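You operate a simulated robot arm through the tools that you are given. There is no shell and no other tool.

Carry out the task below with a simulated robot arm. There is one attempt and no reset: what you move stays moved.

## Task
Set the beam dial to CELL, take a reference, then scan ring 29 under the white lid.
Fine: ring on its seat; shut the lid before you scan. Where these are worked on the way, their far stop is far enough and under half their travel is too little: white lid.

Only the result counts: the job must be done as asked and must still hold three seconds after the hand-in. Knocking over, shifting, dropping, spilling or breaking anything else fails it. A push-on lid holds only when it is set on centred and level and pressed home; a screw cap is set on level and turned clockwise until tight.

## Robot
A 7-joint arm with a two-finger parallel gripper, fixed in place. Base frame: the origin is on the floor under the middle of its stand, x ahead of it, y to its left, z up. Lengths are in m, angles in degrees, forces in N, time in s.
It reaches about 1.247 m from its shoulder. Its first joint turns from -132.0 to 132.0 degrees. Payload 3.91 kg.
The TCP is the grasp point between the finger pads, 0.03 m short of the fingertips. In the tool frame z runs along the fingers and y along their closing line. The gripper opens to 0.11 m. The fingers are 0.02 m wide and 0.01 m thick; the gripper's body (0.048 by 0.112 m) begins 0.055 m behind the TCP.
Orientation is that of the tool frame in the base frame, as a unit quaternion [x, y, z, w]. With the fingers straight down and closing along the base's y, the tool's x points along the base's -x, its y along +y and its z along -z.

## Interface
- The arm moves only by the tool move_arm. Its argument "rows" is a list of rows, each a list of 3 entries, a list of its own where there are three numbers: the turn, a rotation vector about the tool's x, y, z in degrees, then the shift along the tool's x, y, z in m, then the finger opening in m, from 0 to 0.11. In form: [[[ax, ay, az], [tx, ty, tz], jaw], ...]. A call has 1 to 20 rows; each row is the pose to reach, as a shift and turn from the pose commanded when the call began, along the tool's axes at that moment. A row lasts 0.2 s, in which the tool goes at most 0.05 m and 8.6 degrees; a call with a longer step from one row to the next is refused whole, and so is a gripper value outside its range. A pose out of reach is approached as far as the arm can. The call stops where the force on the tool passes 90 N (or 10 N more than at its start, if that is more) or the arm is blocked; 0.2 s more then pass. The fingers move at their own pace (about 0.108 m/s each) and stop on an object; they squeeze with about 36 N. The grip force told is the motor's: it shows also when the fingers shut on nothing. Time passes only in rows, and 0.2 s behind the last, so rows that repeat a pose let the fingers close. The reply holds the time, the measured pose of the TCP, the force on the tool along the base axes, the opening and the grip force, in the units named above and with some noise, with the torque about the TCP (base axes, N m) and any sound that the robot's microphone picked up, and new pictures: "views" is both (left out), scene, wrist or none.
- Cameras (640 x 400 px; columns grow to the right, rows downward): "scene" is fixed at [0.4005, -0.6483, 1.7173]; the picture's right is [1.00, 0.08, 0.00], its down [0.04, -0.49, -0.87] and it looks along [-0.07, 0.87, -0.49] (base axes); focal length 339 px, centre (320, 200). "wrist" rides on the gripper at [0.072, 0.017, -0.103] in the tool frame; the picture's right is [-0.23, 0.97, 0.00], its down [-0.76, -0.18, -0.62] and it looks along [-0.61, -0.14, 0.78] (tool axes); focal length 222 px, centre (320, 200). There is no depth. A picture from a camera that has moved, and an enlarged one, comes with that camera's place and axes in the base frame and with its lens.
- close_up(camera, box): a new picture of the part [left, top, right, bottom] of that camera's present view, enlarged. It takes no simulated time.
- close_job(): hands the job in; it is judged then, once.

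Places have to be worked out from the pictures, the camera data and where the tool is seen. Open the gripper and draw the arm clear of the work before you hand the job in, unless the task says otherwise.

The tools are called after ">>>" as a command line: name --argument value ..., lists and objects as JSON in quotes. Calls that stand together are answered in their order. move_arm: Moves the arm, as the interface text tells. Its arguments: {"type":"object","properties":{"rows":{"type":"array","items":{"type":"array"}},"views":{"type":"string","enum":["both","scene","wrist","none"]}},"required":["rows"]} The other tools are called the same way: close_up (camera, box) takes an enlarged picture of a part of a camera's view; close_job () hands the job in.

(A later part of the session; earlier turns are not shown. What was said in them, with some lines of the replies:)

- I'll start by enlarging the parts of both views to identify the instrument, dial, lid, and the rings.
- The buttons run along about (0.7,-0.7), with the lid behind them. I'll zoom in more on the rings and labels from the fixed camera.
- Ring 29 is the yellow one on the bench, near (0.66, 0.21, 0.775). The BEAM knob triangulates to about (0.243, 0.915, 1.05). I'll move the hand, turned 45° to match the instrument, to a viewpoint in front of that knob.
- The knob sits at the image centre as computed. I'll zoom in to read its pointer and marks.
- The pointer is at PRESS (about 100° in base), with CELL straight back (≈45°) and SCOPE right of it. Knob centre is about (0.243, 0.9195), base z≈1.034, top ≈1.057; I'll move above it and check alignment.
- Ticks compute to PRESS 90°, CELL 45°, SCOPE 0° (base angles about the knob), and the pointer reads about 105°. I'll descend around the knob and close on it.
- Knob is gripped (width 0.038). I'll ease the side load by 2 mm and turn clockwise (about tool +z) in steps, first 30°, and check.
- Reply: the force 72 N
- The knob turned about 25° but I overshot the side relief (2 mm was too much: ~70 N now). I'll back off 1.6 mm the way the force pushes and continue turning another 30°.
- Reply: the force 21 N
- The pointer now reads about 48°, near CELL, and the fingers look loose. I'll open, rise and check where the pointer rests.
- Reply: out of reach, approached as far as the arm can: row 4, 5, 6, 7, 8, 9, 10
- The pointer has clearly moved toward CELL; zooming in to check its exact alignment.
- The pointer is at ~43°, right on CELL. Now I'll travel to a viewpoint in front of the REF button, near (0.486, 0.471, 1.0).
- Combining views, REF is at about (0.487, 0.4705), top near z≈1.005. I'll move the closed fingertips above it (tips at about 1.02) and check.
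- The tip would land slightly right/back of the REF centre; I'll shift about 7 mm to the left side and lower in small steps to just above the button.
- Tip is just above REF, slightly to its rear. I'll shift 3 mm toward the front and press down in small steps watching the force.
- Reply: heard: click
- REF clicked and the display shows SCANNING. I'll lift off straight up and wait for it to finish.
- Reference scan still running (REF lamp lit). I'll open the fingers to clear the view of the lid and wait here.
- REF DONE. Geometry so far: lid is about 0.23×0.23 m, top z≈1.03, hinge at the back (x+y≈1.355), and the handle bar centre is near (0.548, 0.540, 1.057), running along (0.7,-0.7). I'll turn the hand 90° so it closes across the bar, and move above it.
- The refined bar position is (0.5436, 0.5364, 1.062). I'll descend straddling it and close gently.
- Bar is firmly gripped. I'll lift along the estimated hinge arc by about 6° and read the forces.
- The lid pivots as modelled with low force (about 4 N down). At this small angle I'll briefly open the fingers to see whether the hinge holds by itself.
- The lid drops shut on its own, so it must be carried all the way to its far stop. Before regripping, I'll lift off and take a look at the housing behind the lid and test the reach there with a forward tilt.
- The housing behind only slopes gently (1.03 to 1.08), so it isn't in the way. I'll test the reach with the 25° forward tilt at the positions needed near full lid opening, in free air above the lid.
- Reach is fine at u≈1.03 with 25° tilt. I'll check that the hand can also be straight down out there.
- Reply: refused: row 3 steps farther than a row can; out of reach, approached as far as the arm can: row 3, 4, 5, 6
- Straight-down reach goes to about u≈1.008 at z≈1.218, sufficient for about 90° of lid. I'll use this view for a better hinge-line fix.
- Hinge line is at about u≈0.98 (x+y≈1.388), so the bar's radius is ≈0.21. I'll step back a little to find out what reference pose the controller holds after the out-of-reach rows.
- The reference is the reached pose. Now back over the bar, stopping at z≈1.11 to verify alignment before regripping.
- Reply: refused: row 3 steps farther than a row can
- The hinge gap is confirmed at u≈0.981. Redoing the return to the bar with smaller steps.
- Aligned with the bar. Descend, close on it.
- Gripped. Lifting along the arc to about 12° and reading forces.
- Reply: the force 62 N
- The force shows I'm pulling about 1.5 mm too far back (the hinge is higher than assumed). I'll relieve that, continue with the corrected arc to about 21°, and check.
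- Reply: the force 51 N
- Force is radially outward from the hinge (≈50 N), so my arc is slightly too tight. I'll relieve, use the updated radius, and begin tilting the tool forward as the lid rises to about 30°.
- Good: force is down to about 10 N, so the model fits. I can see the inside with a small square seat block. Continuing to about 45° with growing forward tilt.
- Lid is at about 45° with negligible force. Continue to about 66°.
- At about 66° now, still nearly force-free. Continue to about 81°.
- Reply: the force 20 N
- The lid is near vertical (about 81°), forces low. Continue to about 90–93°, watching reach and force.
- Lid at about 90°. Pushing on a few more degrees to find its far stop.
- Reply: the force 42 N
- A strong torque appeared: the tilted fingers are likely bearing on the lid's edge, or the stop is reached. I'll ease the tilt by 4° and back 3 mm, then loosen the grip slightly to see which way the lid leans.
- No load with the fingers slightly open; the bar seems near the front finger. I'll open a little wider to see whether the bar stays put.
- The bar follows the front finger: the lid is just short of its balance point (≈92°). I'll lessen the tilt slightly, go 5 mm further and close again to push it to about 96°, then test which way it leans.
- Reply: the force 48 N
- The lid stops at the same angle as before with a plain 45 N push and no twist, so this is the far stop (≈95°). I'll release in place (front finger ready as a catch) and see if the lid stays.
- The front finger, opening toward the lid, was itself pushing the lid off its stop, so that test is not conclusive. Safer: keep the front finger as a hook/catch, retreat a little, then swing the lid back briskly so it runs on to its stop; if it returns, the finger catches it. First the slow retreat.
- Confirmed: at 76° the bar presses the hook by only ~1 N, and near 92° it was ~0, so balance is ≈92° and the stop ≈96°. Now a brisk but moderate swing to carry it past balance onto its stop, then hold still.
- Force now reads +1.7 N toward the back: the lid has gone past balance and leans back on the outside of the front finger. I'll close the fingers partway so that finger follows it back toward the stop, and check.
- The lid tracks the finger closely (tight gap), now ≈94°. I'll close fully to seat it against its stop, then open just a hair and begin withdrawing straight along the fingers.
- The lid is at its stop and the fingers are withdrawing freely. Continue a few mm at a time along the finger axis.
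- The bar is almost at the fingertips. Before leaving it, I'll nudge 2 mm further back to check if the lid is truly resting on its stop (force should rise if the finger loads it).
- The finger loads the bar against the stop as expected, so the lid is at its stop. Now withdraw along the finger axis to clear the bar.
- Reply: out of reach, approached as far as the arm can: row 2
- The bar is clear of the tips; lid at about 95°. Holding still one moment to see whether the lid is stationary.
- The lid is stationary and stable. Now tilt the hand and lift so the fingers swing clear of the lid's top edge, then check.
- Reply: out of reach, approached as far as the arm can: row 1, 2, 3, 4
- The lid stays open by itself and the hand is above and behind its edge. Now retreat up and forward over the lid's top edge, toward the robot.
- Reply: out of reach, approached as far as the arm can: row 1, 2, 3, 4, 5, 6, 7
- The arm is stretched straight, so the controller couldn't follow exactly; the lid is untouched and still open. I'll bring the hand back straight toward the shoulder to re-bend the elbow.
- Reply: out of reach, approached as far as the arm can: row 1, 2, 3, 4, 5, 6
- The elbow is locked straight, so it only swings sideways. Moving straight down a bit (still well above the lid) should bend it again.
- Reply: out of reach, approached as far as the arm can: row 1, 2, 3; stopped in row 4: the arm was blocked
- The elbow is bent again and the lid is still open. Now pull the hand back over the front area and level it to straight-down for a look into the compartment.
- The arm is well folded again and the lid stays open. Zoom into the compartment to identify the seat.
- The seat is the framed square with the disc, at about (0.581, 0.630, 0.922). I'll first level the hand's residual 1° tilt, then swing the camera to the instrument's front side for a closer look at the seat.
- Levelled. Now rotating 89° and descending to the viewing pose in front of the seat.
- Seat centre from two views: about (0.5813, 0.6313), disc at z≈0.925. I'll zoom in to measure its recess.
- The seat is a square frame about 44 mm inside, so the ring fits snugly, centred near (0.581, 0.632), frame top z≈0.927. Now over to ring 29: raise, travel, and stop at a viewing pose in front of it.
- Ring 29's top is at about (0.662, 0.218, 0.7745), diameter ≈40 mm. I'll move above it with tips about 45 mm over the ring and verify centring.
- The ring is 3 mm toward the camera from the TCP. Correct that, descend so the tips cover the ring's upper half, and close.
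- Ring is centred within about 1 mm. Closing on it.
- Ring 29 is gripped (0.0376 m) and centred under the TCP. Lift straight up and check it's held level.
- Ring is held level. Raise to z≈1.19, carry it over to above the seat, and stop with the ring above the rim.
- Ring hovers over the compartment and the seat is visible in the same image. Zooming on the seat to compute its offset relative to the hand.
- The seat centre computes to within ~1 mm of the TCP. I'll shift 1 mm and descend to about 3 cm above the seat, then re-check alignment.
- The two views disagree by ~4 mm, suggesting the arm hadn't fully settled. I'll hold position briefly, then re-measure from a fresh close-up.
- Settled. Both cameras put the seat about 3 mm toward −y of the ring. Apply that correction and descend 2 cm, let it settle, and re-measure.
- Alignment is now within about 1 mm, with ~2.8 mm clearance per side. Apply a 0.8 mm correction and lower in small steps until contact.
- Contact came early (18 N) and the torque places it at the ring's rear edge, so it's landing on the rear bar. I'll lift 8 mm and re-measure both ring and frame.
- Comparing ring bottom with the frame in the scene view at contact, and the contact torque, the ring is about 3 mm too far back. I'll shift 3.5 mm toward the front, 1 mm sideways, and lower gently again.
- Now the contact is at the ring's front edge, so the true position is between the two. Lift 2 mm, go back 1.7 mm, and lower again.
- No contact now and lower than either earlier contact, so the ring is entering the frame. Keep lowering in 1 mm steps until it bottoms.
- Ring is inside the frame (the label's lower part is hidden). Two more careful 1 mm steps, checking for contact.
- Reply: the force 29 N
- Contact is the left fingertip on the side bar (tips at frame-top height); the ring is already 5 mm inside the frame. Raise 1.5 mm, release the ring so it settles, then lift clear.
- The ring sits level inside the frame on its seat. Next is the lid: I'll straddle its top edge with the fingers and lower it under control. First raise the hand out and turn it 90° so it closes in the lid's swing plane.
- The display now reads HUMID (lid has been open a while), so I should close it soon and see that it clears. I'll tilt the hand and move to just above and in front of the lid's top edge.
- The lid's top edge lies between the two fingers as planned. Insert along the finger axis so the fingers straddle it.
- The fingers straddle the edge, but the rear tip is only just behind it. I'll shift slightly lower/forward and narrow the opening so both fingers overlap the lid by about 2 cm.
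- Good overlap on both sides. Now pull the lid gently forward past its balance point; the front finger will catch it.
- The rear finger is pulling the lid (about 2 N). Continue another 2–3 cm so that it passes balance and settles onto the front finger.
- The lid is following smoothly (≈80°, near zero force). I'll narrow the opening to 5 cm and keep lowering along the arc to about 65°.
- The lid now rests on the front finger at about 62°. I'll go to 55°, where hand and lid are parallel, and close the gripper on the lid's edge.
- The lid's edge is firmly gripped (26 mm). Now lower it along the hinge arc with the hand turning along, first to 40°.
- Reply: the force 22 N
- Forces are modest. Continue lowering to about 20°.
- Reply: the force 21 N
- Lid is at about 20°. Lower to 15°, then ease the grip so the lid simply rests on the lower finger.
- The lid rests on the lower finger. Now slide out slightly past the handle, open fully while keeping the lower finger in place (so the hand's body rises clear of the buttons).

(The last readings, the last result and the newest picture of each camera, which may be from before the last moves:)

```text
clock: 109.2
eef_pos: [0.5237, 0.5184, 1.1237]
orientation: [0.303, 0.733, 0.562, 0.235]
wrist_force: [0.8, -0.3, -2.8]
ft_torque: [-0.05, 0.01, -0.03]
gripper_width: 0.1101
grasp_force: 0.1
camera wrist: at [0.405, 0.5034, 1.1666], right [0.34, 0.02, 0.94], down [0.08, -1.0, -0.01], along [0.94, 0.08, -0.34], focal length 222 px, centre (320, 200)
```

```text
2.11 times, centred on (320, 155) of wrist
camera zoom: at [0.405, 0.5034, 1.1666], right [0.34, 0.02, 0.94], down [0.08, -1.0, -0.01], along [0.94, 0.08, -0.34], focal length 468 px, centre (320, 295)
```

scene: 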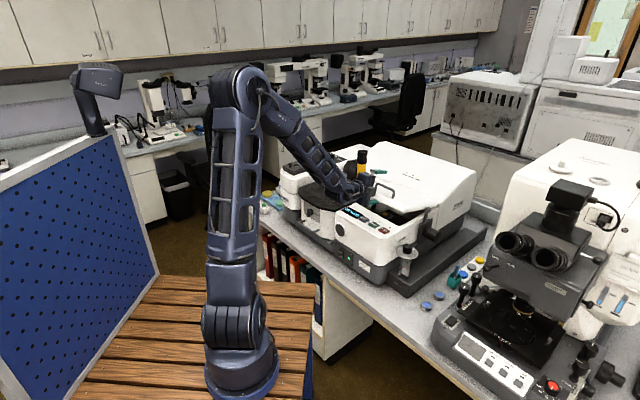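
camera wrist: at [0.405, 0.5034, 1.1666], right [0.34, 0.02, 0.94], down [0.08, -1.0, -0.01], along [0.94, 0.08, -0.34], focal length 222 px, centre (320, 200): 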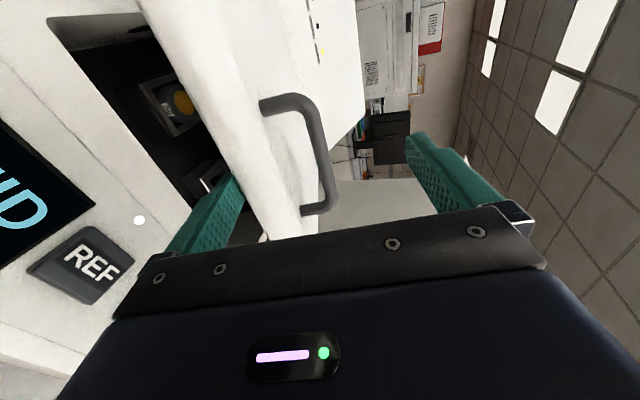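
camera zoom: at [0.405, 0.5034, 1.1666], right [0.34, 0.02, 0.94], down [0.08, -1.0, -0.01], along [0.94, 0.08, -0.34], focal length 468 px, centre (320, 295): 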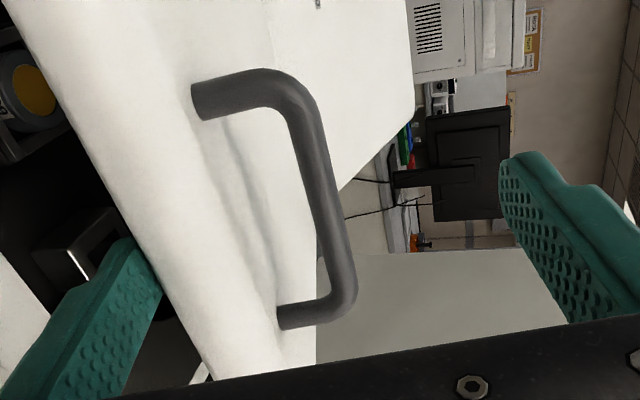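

Supported only by the lower finger, handle and buttons clear. Lower the lid straight down to about 5°.

>>> move_arm --rows '[[[0, 0, 0], [0, -0.0091, 0.0009], 0.11], [[0, 0, 0], [0, -0.0181, 0.0018], 0.11], [[0, 0, 0], [0, -0.0272, 0.0026], 0.11], [[0, 0, 0], [0, -0.0345, 0.0033], 0.11], [[0, 0, 0], [0, -0.0345, 0.0033], 0.11]]'

>>> close_up --camera "scene" --box '[320, 150, 430, 235]'

>>> close_up --camera "wrist" --box '[180, 60, 460, 250]'

```text
clock: 110.4
eef_pos: [0.5201, 0.5141, 1.0902]
orientation: [0.304, 0.733, 0.563, 0.234]
wrist_force: [0.4, 0.1, -3.0]
ft_torque: [0.0, 0.03, 0.04]
gripper_width: 0.11
grasp_force: 0.1
camera wrist: at [0.4006, 0.4991, 1.1337], right [0.34, 0.02, 0.94], down [0.08, -1.0, -0.01], along [0.94, 0.08, -0.34], focal length 222 px, centre (320, 200)
```

scene: 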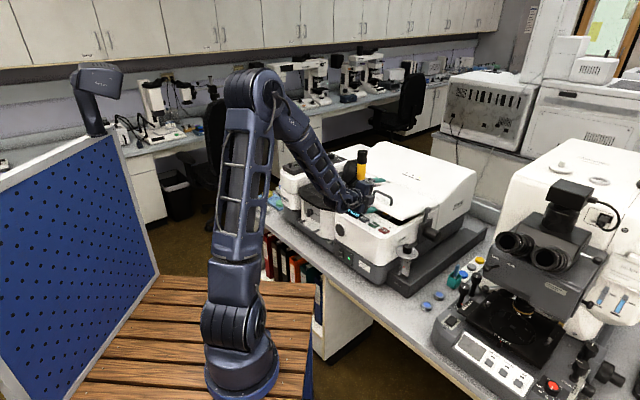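
wrist: 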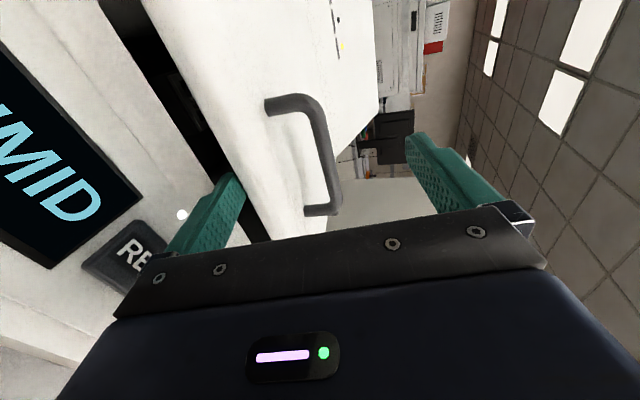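

```text
4.71 times, centred on (375, 192) of scene
camera zoom: at [0.4005, -0.6483, 1.7173], right [1.0, 0.08, 0.0], down [0.04, -0.49, -0.87], along [-0.07, 0.87, -0.49], focal length 1596 px, centre (61, 235)
```

zoom: 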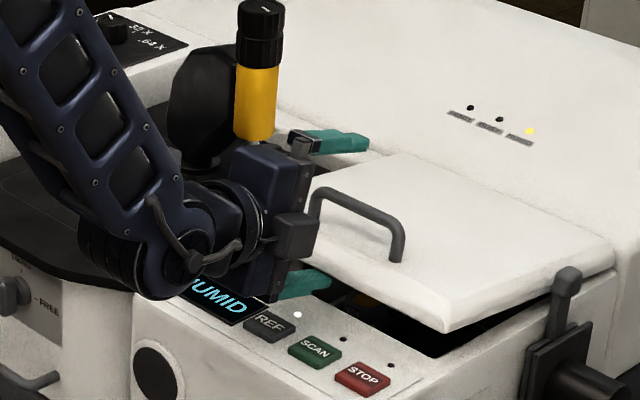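

```text
2.11 times, centred on (320, 155) of wrist
camera zoom: at [0.4006, 0.4991, 1.1337], right [0.34, 0.02, 0.94], down [0.08, -1.0, -0.01], along [0.94, 0.08, -0.34], focal length 468 px, centre (320, 295)
```

zoom: 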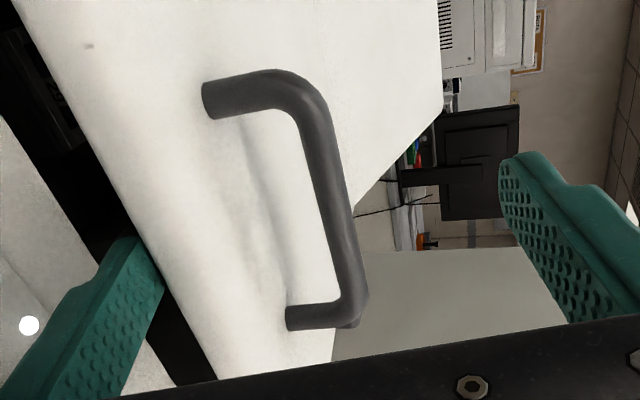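

Lid is at about 6°. Down another 6 mm, then pull the finger out toward the front so the lid drops the last bit shut.

>>> move_arm --rows '[[[0, 0, 0], [0, -0.0058, 0.0016], 0.11], [[0, 0, 0], [0, -0.0136, -0.0274], 0.11], [[0, 0, 0], [0, -0.0194, -0.057], 0.11], [[0, 0, 0], [0, 0.0083, -0.0851], 0.11], [[0, 0, 0], [0, 0.0417, -0.1147], 0.11], [[0, 0, 0], [0, 0.0417, -0.1147], 0.11]]'

>>> close_up --camera "scene" --box '[320, 150, 430, 235]'

```text
clock: 111.8
eef_pos: [0.4479, 0.4476, 1.1569]
orientation: [0.304, 0.733, 0.562, 0.234]
wrist_force: [0.1, 0.4, -1.1]
ft_torque: [0.01, 0.01, 0.02]
gripper_width: 0.1101
grasp_force: 0.1
camera wrist: at [0.3294, 0.4319, 1.1999], right [0.34, 0.02, 0.94], down [0.08, -1.0, -0.01], along [0.94, 0.08, -0.34], focal length 222 px, centre (320, 200)
```

scene: 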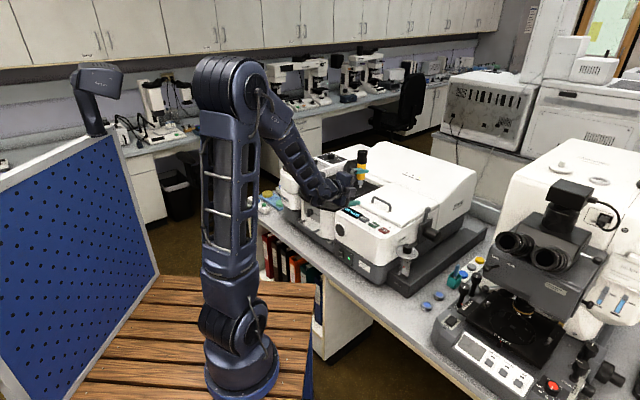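
wrist: 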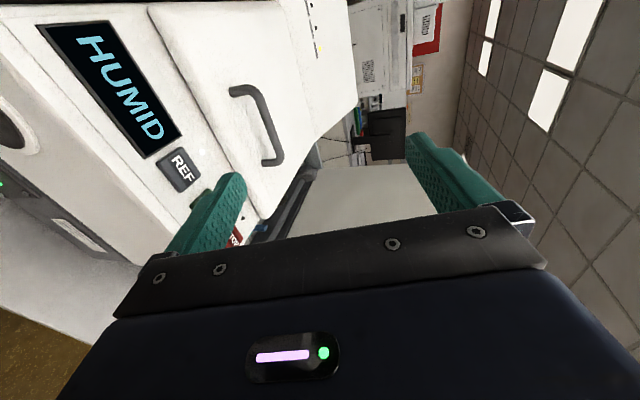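

```text
4.71 times, centred on (375, 192) of scene
camera zoom: at [0.4005, -0.6483, 1.7173], right [1.0, 0.08, 0.0], down [0.04, -0.49, -0.87], along [-0.07, 0.87, -0.49], focal length 1596 px, centre (61, 235)
```

zoom: 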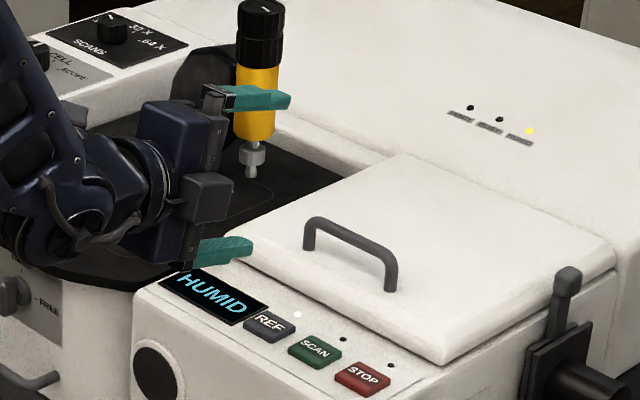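

The lid has shut. The display still says HUMID, so I'll move the hand up and level it while the purge runs, then re-read the display.

>>> move_arm --rows '[[[0, 0, 0], [0, 0.03, -0.004], 0.09], [[4, 0, 0], [0, 0.06, -0.008], 0.07], [[12, 0, 0], [0, 0.09, -0.012], 0.05], [[20, 0, 0], [0, 0.12, -0.016], 0.03], [[28, 0, 0], [0, 0.15, -0.0195], 0.0], [[36, 0, 0], [0, 0.15, -0.0195], 0.0], [[44, 0, 0], [0, 0.15, -0.0195], 0.0], [[52, 0, 0], [0, 0.15, -0.0195], 0.0], [[60, 0, 0], [0, 0.15, -0.0195], 0.0], [[68, 0, 0], [0, 0.15, -0.0195], 0.0], [[75, 0, 0], [0, 0.15, -0.0195], 0.0], [[75, 0, 0], [0, 0.15, -0.0195], 0.0]]'

>>> close_up --camera "scene" --box '[320, 150, 430, 235]'

```text
clock: 114.6
eef_pos: [0.3953, 0.4932, 1.3127]
orientation: [0.328, 0.945, 0.001, 0.001]
wrist_force: [-1.4, -0.7, 0.8]
ft_torque: [0.05, -0.14, 0.03]
gripper_width: 0.0
grasp_force: 36.5
out of reach, approached as far as the arm can: row 7, 8, 9
stopped in row 12: the arm was blocked; the commanded pose is now the measured one
camera wrist: at [0.3486, 0.5527, 1.4159], right [0.78, 0.62, 0.0], down [0.49, -0.61, 0.62], along [0.39, -0.49, -0.78], focal length 222 px, centre (320, 200)
```

scene: 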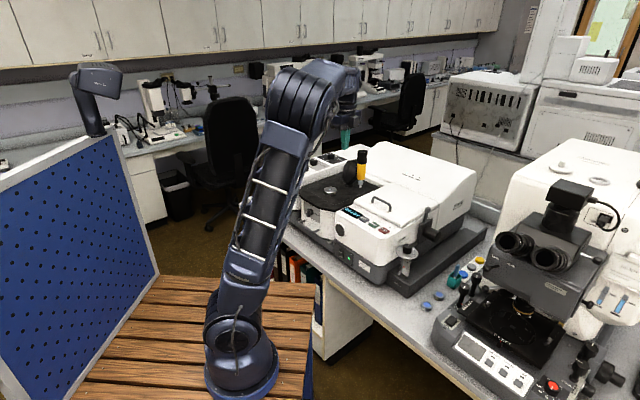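
wrist: 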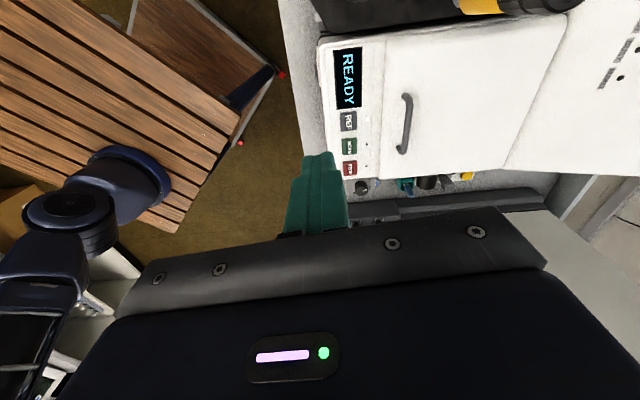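

```text
4.71 times, centred on (375, 192) of scene
camera zoom: at [0.4005, -0.6483, 1.7173], right [1.0, 0.08, 0.0], down [0.04, -0.49, -0.87], along [-0.07, 0.87, -0.49], focal length 1596 px, centre (61, 235)
```

zoom: 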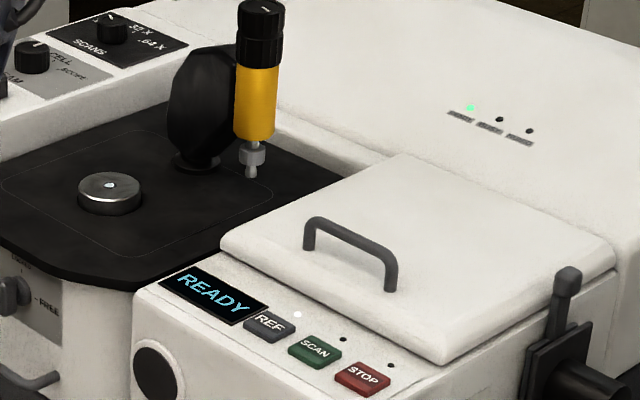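

Display is READY again with the lid shut and the reference lamp still lit. Now move the closed fingers over the SCAN button (about 5 cm along from REF, near (0.516, 0.436)), turning back to the earlier pressing orientation.

>>> move_arm --rows '[[[0, 0, -7.6], [-0.0118, 0.0027, 0.01], 0.0], [[0, 0, -15.2], [-0.0237, 0.0053, 0.02], 0.0], [[0, 0, -22.8], [-0.0355, 0.008, 0.03], 0.0], [[0, 0, -30.3], [-0.0474, 0.0107, 0.05], 0.0], [[0, 0, -37.9], [-0.0592, 0.0133, 0.07], 0.0], [[0, 0, -45.5], [-0.0711, 0.016, 0.09], 0.0], [[0, 0, -53.1], [-0.0829, 0.0186, 0.115], 0.0], [[0, 0, -60.6], [-0.0948, 0.0213, 0.14], 0.0], [[0, 0, -68.2], [-0.1066, 0.024, 0.165], 0.0], [[0, 0, -75.8], [-0.1185, 0.0266, 0.19], 0.0], [[0, 0, -83.3], [-0.1303, 0.0293, 0.2127], 0.0], [[0, 0, -83.3], [-0.1303, 0.0293, 0.2127], 0.0], [[0, 0, -83.3], [-0.1303, 0.0293, 0.2127], 0.0]]'

>>> close_up --camera "wrist" --box '[220, 80, 420, 230]'

>>> close_up --camera "scene" --box '[325, 180, 405, 240]'

```text
clock: 117.4
eef_pos: [0.519, 0.4355, 1.0994]
orientation: [-0.382, 0.924, -0.001, 0.001]
wrist_force: [-0.1, -0.2, 0.3]
ft_torque: [0.01, 0.02, 0.02]
gripper_width: 0.0
grasp_force: 35.7
camera wrist: at [0.4553, 0.3971, 1.2019], right [-0.53, 0.85, 0.0], down [0.66, 0.41, 0.62], along [0.53, 0.33, -0.78], focal length 222 px, centre (320, 200)
```

scene: 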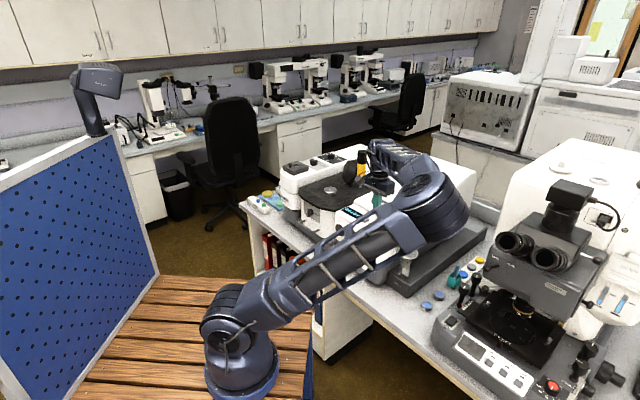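
wrist: 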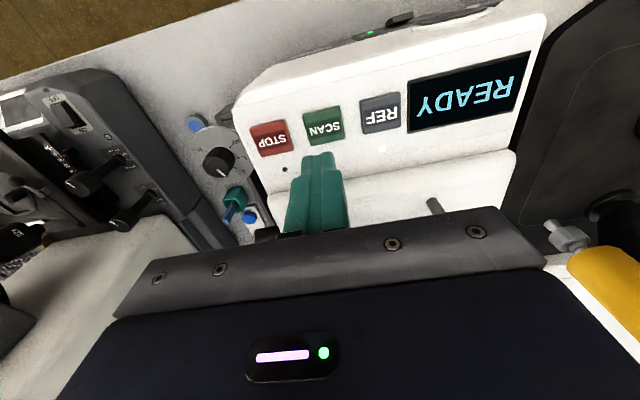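

```text
2.67 times, centred on (320, 155) of wrist
camera zoom: at [0.4553, 0.3971, 1.2019], right [-0.53, 0.85, 0.0], down [0.66, 0.41, 0.62], along [0.53, 0.33, -0.78], focal length 592 px, centre (320, 320)
```

zoom: 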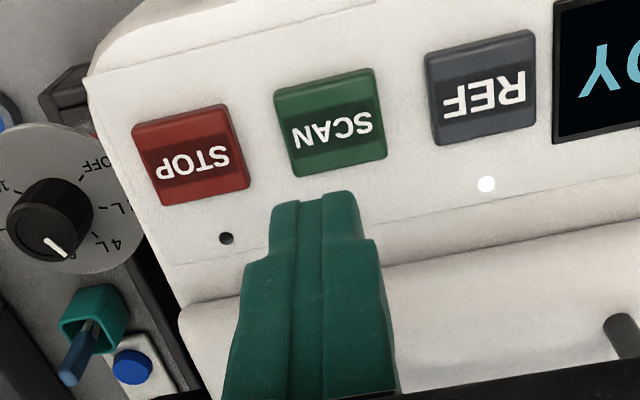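

```text
6.67 times, centred on (365, 210) of scene
camera zoom: at [0.4005, -0.6483, 1.7173], right [1.0, 0.08, 0.0], down [0.04, -0.49, -0.87], along [-0.07, 0.87, -0.49], focal length 2260 px, centre (20, 133)
```

zoom: 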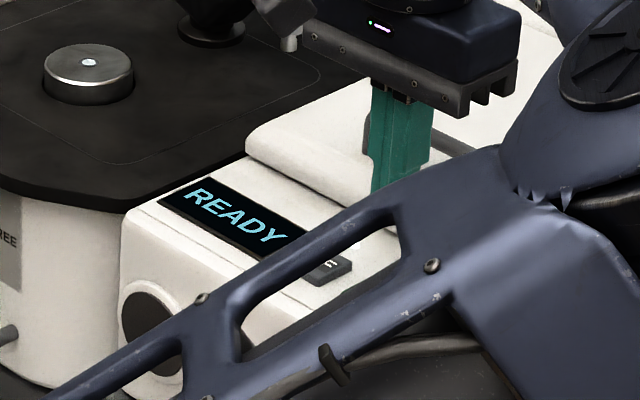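

The arm took a different elbow posture (out to the right, well above the bench), but the hand is right: SCAN is 4 mm along tool y from the TCP. Shift and lower to just above the button.

>>> move_arm --rows '[[[0, 0, 0], [0, 0.0038, 0.015], 0.0], [[0, 0, 0], [0, 0.0038, 0.033], 0.0], [[0, 0, 0], [0, 0.0038, 0.05], 0.0], [[0, 0, 0], [0, 0.0038, 0.05], 0.0]]'

>>> close_up --camera "wrist" --box '[220, 80, 420, 230]'

```text
clock: 118.4
eef_pos: [0.5176, 0.439, 1.0473]
orientation: [-0.381, 0.925, 0.0, 0.002]
wrist_force: [-0.7, -0.5, 0.0]
ft_torque: [0.03, -0.02, -0.01]
gripper_width: 0.0
grasp_force: 36.2
camera wrist: at [0.4532, 0.4013, 1.1511], right [-0.53, 0.85, 0.0], down [0.66, 0.41, 0.62], along [0.53, 0.33, -0.78], focal length 222 px, centre (320, 200)
```

scene: 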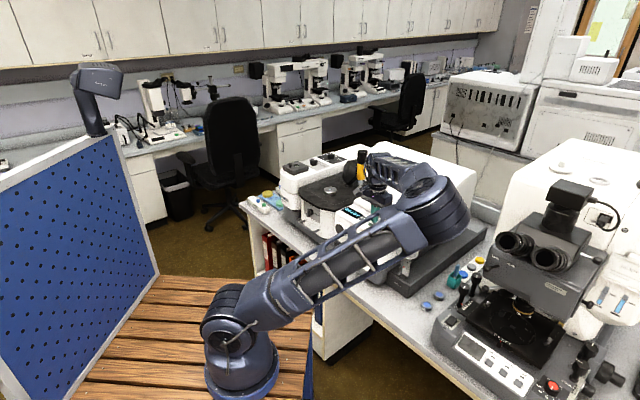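
wrist: 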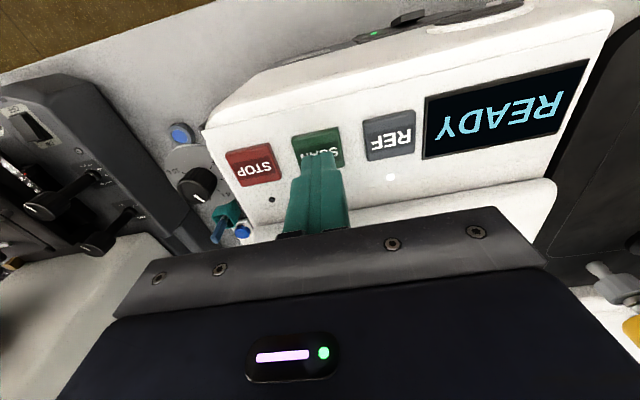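

```text
2.67 times, centred on (320, 155) of wrist
camera zoom: at [0.4532, 0.4013, 1.1511], right [-0.53, 0.85, 0.0], down [0.66, 0.41, 0.62], along [0.53, 0.33, -0.78], focal length 592 px, centre (320, 320)
```

zoom: 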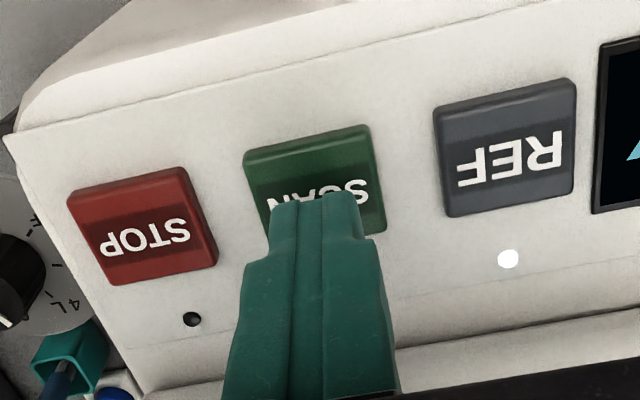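

Tip will land on the centre of SCAN. Press down in small steps.

>>> move_arm --rows '[[[0, 0, 0], [0.001, 0, 0.006], 0.0], [[0, 0, 0], [0.001, 0, 0.009], 0.0], [[0, 0, 0], [0.001, 0, 0.011], 0.0], [[0, 0, 0], [0.001, 0, 0.013], 0.0], [[0, 0, 0], [0.001, 0, 0.013], 0.0]]' --views "wrist"

```text
clock: 119.6
eef_pos: [0.5161, 0.4383, 1.0357]
orientation: [-0.38, 0.925, -0.001, 0.001]
wrist_force: [0.4, -0.3, 2.5]
ft_torque: [-0.02, -0.03, 0.02]
gripper_width: 0.0
grasp_force: 35.9
heard: click
camera wrist: at [0.4525, 0.3996, 1.1388], right [-0.53, 0.85, 0.0], down [0.66, 0.41, 0.62], along [0.53, 0.33, -0.78], focal length 222 px, centre (320, 200)
```

wrist: 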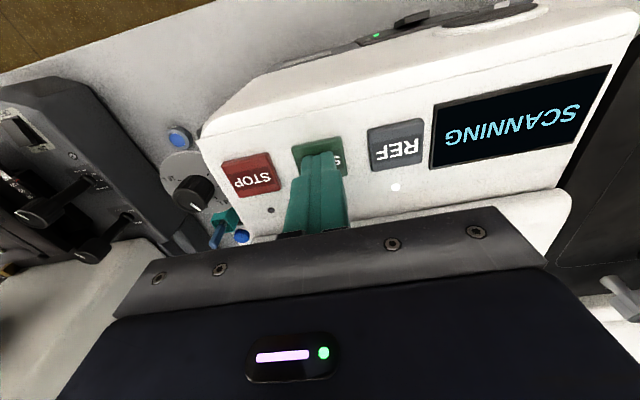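

SCAN clicked and the display shows SCANNING. Lift straight off the button and wait for completion.

>>> move_arm --rows '[[[0, 0, 0], [0, 0, -0.01], 0.0], [[0, 0, 0], [0, 0, -0.03], 0.0], [[0, 0, 0], [0, 0, -0.06], 0.0], [[0, 0, 0], [0, 0, -0.08], 0.0], [[0, 0, 0], [0, 0, -0.08], 0.0], [[0, 0, 0], [0, 0, -0.08], 0.0], [[0, 0, 0], [0, 0, -0.08], 0.0], [[0, 0, 0], [0, 0, -0.08], 0.0], [[0, 0, 0], [0, 0, -0.08], 0.0], [[0, 0, 0], [0, 0, -0.08], 0.0], [[0, 0, 0], [0, 0, -0.08], 0.0], [[0, 0, 0], [0, 0, -0.08], 0.0]]'

>>> close_up --camera "wrist" --box '[220, 30, 560, 230]'

```text
clock: 122.2
eef_pos: [0.5159, 0.437, 1.1149]
orientation: [-0.381, 0.925, -0.001, 0.0]
wrist_force: [0.0, 0.1, 0.2]
ft_torque: [0.01, 0.02, 0.01]
gripper_width: 0.0
grasp_force: 36.3
camera wrist: at [0.4528, 0.3984, 1.2175], right [-0.53, 0.85, 0.0], down [0.66, 0.41, 0.62], along [0.53, 0.33, -0.78], focal length 222 px, centre (320, 200)
```

scene: 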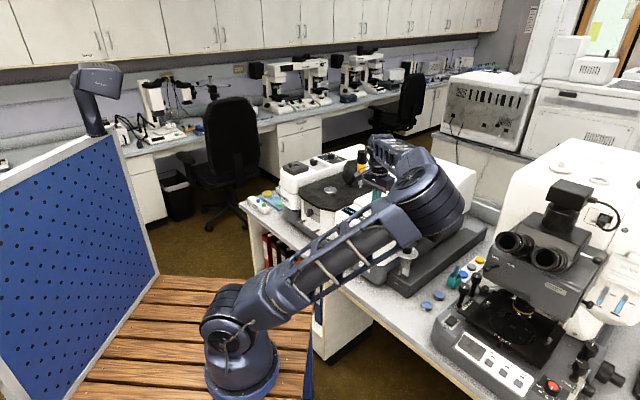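
wrist: 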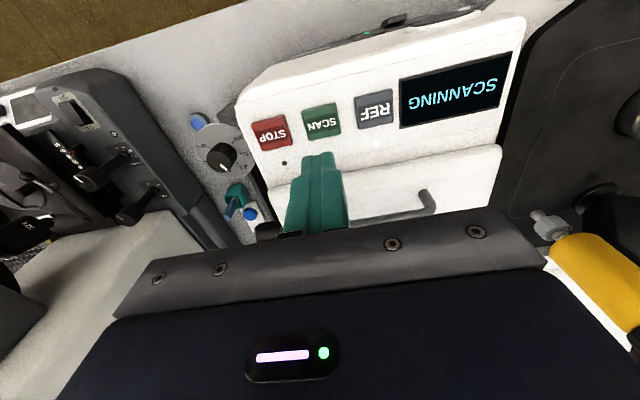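

```text
1.88 times, centred on (390, 130) of wrist
camera zoom: at [0.4528, 0.3984, 1.2175], right [-0.53, 0.85, 0.0], down [0.66, 0.41, 0.62], along [0.53, 0.33, -0.78], focal length 418 px, centre (188, 332)
```

zoom: 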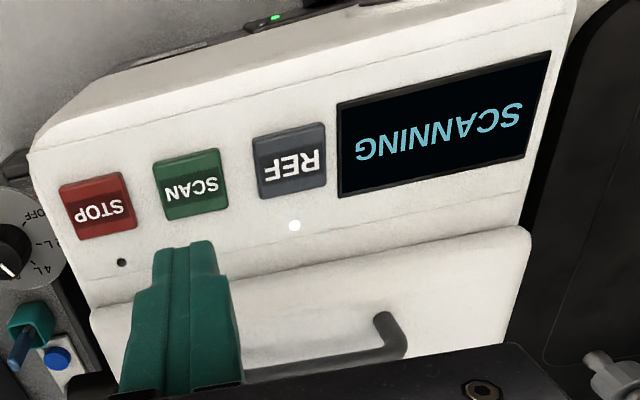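

Still SCANNING. I'll hold still and keep waiting.

>>> move_arm --rows '[[[0, 0, 0], [0, 0, 0], 0.0], [[0, 0, 0], [0, 0, 0], 0.0], [[0, 0, 0], [0, 0, 0], 0.0], [[0, 0, 0], [0, 0, 0], 0.0], [[0, 0, 0], [0, 0, 0], 0.0], [[0, 0, 0], [0, 0, 0], 0.0], [[0, 0, 0], [0, 0, 0], 0.0], [[0, 0, 0], [0, 0, 0], 0.0], [[0, 0, 0], [0, 0, 0], 0.0], [[0, 0, 0], [0, 0, 0], 0.0]]' --views "wrist"

```text
clock: 124.4
eef_pos: [0.5164, 0.4369, 1.1151]
orientation: [-0.381, 0.924, -0.001, 0.002]
wrist_force: [-0.5, -0.5, 0.1]
ft_torque: [0.01, 0.01, -0.03]
gripper_width: 0.0
grasp_force: 36.2
camera wrist: at [0.4528, 0.3984, 1.2175], right [-0.53, 0.85, 0.0], down [0.66, 0.41, 0.62], along [0.53, 0.33, -0.78], focal length 222 px, centre (320, 200)
```

wrist: 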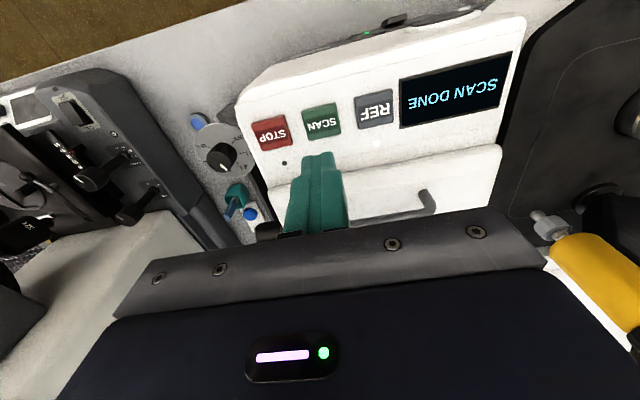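

SCAN DONE. Zooming to check the lamps, then I'll withdraw the arm in small steps.

>>> close_up --camera "wrist" --box '[220, 30, 560, 230]'

>>> move_arm --rows '[[[0, 0, 0], [0, 0, -0.03], 0.0], [[0, 0, 0], [0, 0, -0.06], 0.0], [[0, 0, 0], [0, 0, -0.09], 0.0], [[0, 0, 0], [0, 0, -0.12], 0.0]]'

```text
1.88 times, centred on (390, 130) of wrist
camera zoom: at [0.4528, 0.3984, 1.2175], right [-0.53, 0.85, 0.0], down [0.66, 0.41, 0.62], along [0.53, 0.33, -0.78], focal length 418 px, centre (188, 332)
```

zoom: 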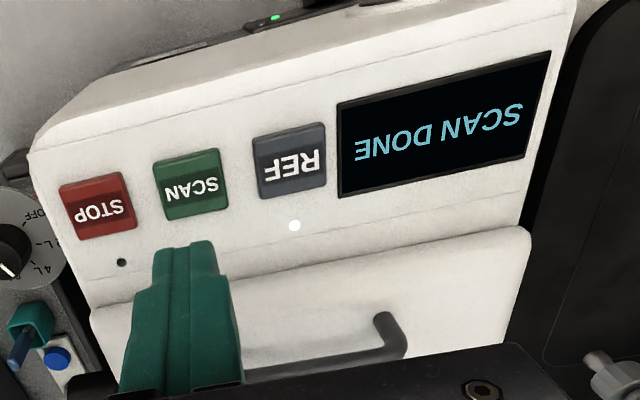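

```text
clock: 125.4
eef_pos: [0.5161, 0.4344, 1.2362]
orientation: [-0.382, 0.924, 0.0, 0.002]
wrist_force: [0.2, -0.5, -0.2]
ft_torque: [-0.03, 0.03, -0.01]
gripper_width: 0.0
grasp_force: 36.0
camera wrist: at [0.453, 0.3965, 1.3402], right [-0.53, 0.85, 0.0], down [0.66, 0.41, 0.62], along [0.53, 0.33, -0.78], focal length 222 px, centre (320, 200)
```

scene: 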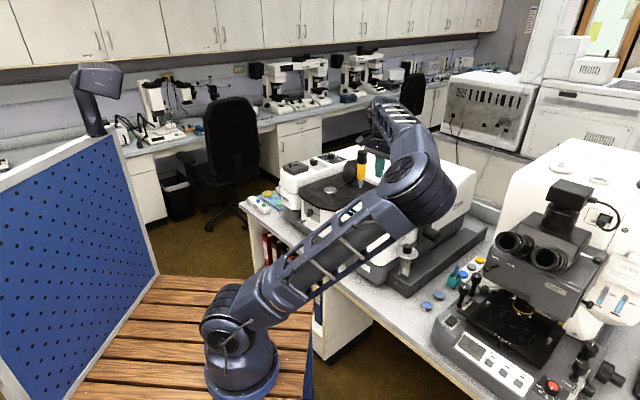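
wrist: 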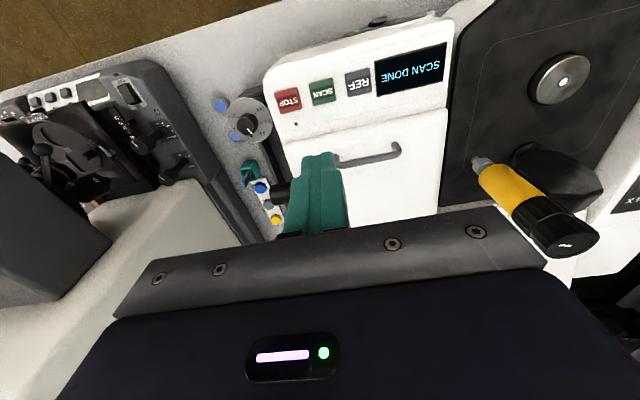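

Rising freely. Now retreat toward the robot and open the gripper.

>>> move_arm --rows '[[[0, 0, 0], [0.02, 0, -0.02], 0.03], [[0, 0, 0], [0.045, 0, -0.04], 0.06], [[0, 0, 0], [0.07, 0, -0.06], 0.08], [[0, 0, 0], [0.1, 0, -0.08], 0.08], [[0, 0, 0], [0.13, 0, -0.1], 0.08], [[0, 0, 0], [0.15, 0, -0.1], 0.08], [[0, 0, 0], [0.15, 0, -0.1], 0.08], [[0, 0, 0], [0.15, 0, -0.1], 0.08]]'

>>> close_up --camera "scene" --box '[240, 130, 440, 255]'

>>> close_up --camera "scene" --box '[340, 200, 520, 325]'

```text
clock: 127.2
eef_pos: [0.4104, 0.3307, 1.3356]
orientation: [-0.381, 0.924, -0.001, 0.001]
wrist_force: [0.8, -0.2, -0.4]
ft_torque: [0.02, 0.0, 0.0]
gripper_width: 0.0801
grasp_force: 0.0
camera wrist: at [0.3473, 0.2925, 1.4392], right [-0.53, 0.85, 0.0], down [0.66, 0.41, 0.62], along [0.53, 0.33, -0.78], focal length 222 px, centre (320, 200)
```

scene: 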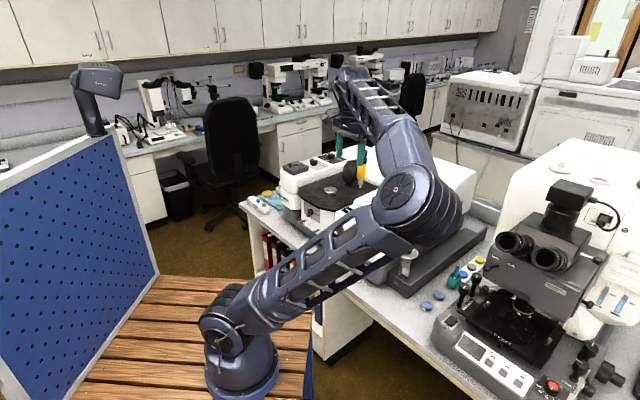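
wrist: 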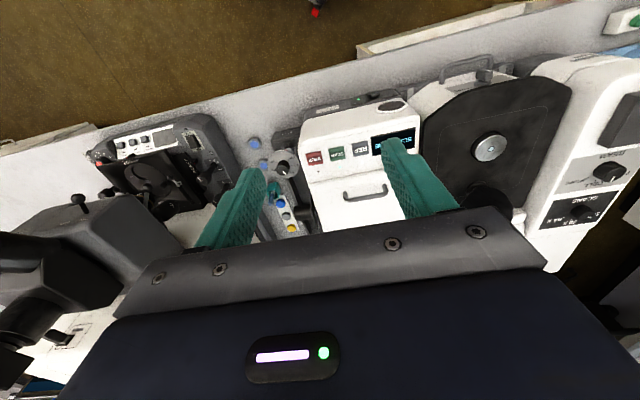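

```text
3.20 times, centred on (340, 192) of scene
camera zoom: at [0.4005, -0.6483, 1.7173], right [1.0, 0.08, 0.0], down [0.04, -0.49, -0.87], along [-0.07, 0.87, -0.49], focal length 1085 px, centre (256, 224)
```

zoom: 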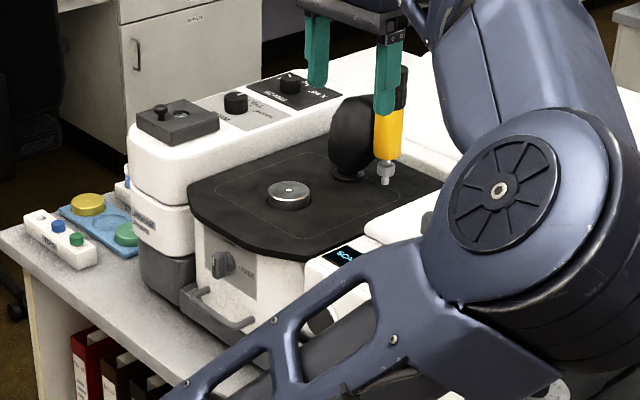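

```text
3.20 times, centred on (430, 262) of scene
camera zoom: at [0.4005, -0.6483, 1.7173], right [1.0, 0.08, 0.0], down [0.04, -0.49, -0.87], along [-0.07, 0.87, -0.49], focal length 1085 px, centre (-32, 0)
```

zoom: 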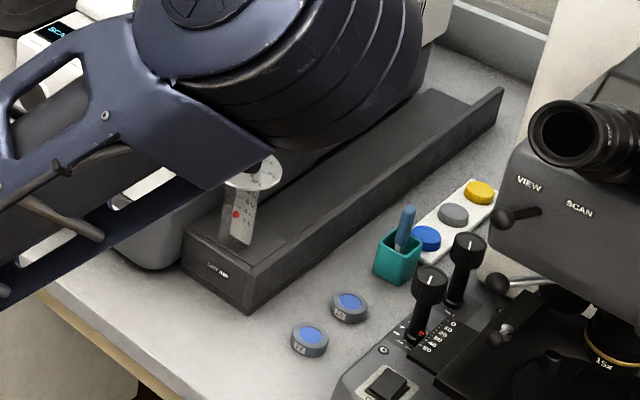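

Everything else is in place (rings 26/27, flow meter, press). One last check of the dial, the display and the lid before handing in.

>>> close_up --camera "scene" --box '[296, 145, 346, 180]'

>>> close_up --camera "wrist" --box '[270, 80, 430, 240]'

>>> close_up --camera "wrist" --box '[550, 130, 640, 220]'

```text
11.43 times, centred on (321, 162) of scene
camera zoom: at [0.4005, -0.6483, 1.7173], right [1.0, 0.08, 0.0], down [0.04, -0.49, -0.87], along [-0.07, 0.87, -0.49], focal length 3875 px, centre (309, 629)
```

zoom: 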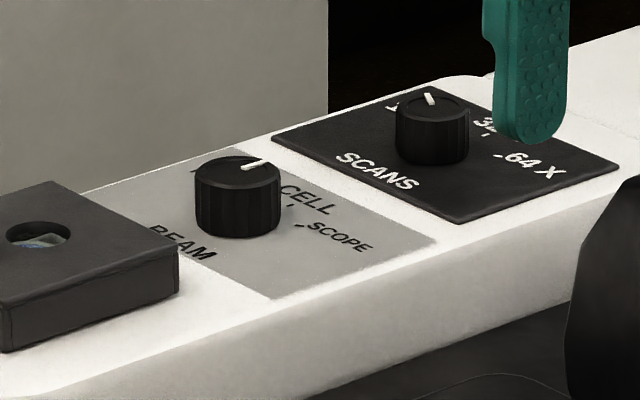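

```text
2.50 times, centred on (350, 160) of wrist
camera zoom: at [0.3473, 0.2925, 1.4392], right [-0.53, 0.85, 0.0], down [0.66, 0.41, 0.62], along [0.53, 0.33, -0.78], focal length 555 px, centre (245, 300)
```

zoom: 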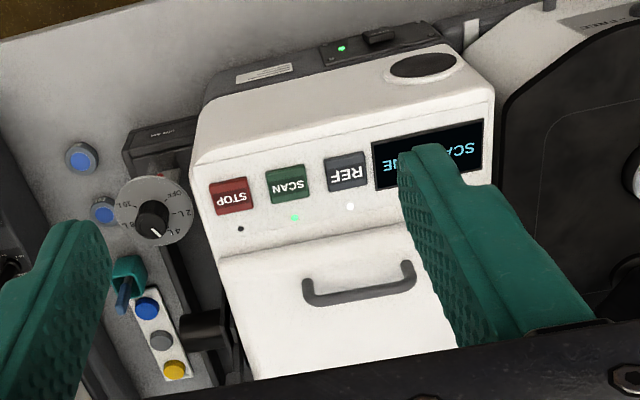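

```text
4.44 times, centred on (595, 175) of wrist
camera zoom: at [0.3473, 0.2925, 1.4392], right [-0.53, 0.85, 0.0], down [0.66, 0.41, 0.62], along [0.53, 0.33, -0.78], focal length 987 px, centre (-902, 311)
```

zoom: 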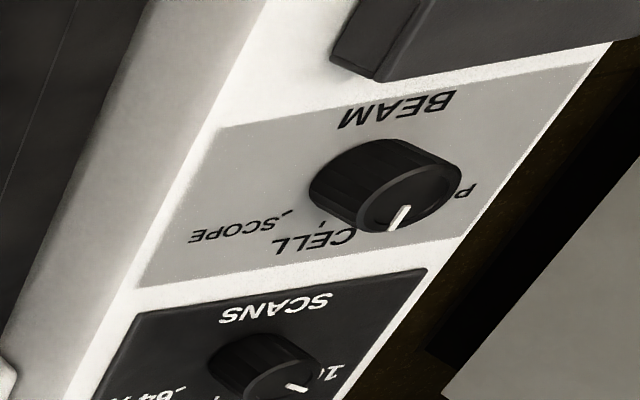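

The BEAM dial points at CELL and the REF lamp (white) and SCAN lamp (green) are both lit. The display read SCAN DONE, the lid is shut with ring 29 on its seat, and the gripper is open with the arm clear. Handing in.

>>> close_job

```text
The job is handed in.
```

The job is handed in, and every step you asked for was carried out; I have not seen the judging result.

- **Beam dial:** set to CELL. A last look before hand-in showed the pointer still there.
- **Reference:** REF was pressed with the lid shut, and the display showed REF DONE.
- **Ring 29:** it is inside the seat frame, level and about 1.5 mm off centre. It touched the frame edge twice on the way in before dropping into place.
- **White lid:** opened by its handle to its far stop at about 96°. It was lowered by hand for closing and dropped the last few degrees shut.
- **Scan:** SCAN was pressed with the lid shut, and the display showed SCAN DONE with both the REF and SCAN lamps lit.

**Humidity:** the display changed to HUMID while the lid was open. It went back to READY about 3 seconds after the lid shut, before I pressed SCAN.

**Lid test:** early on I lifted the lid about 6° and let it drop shut to see whether it would hold.

The gripper is open, and the hand is up and clear of the instrument. The arm finished with its elbow swung out to the right above the bench. The rings, flow meter, press and tray that I could see had not moved.
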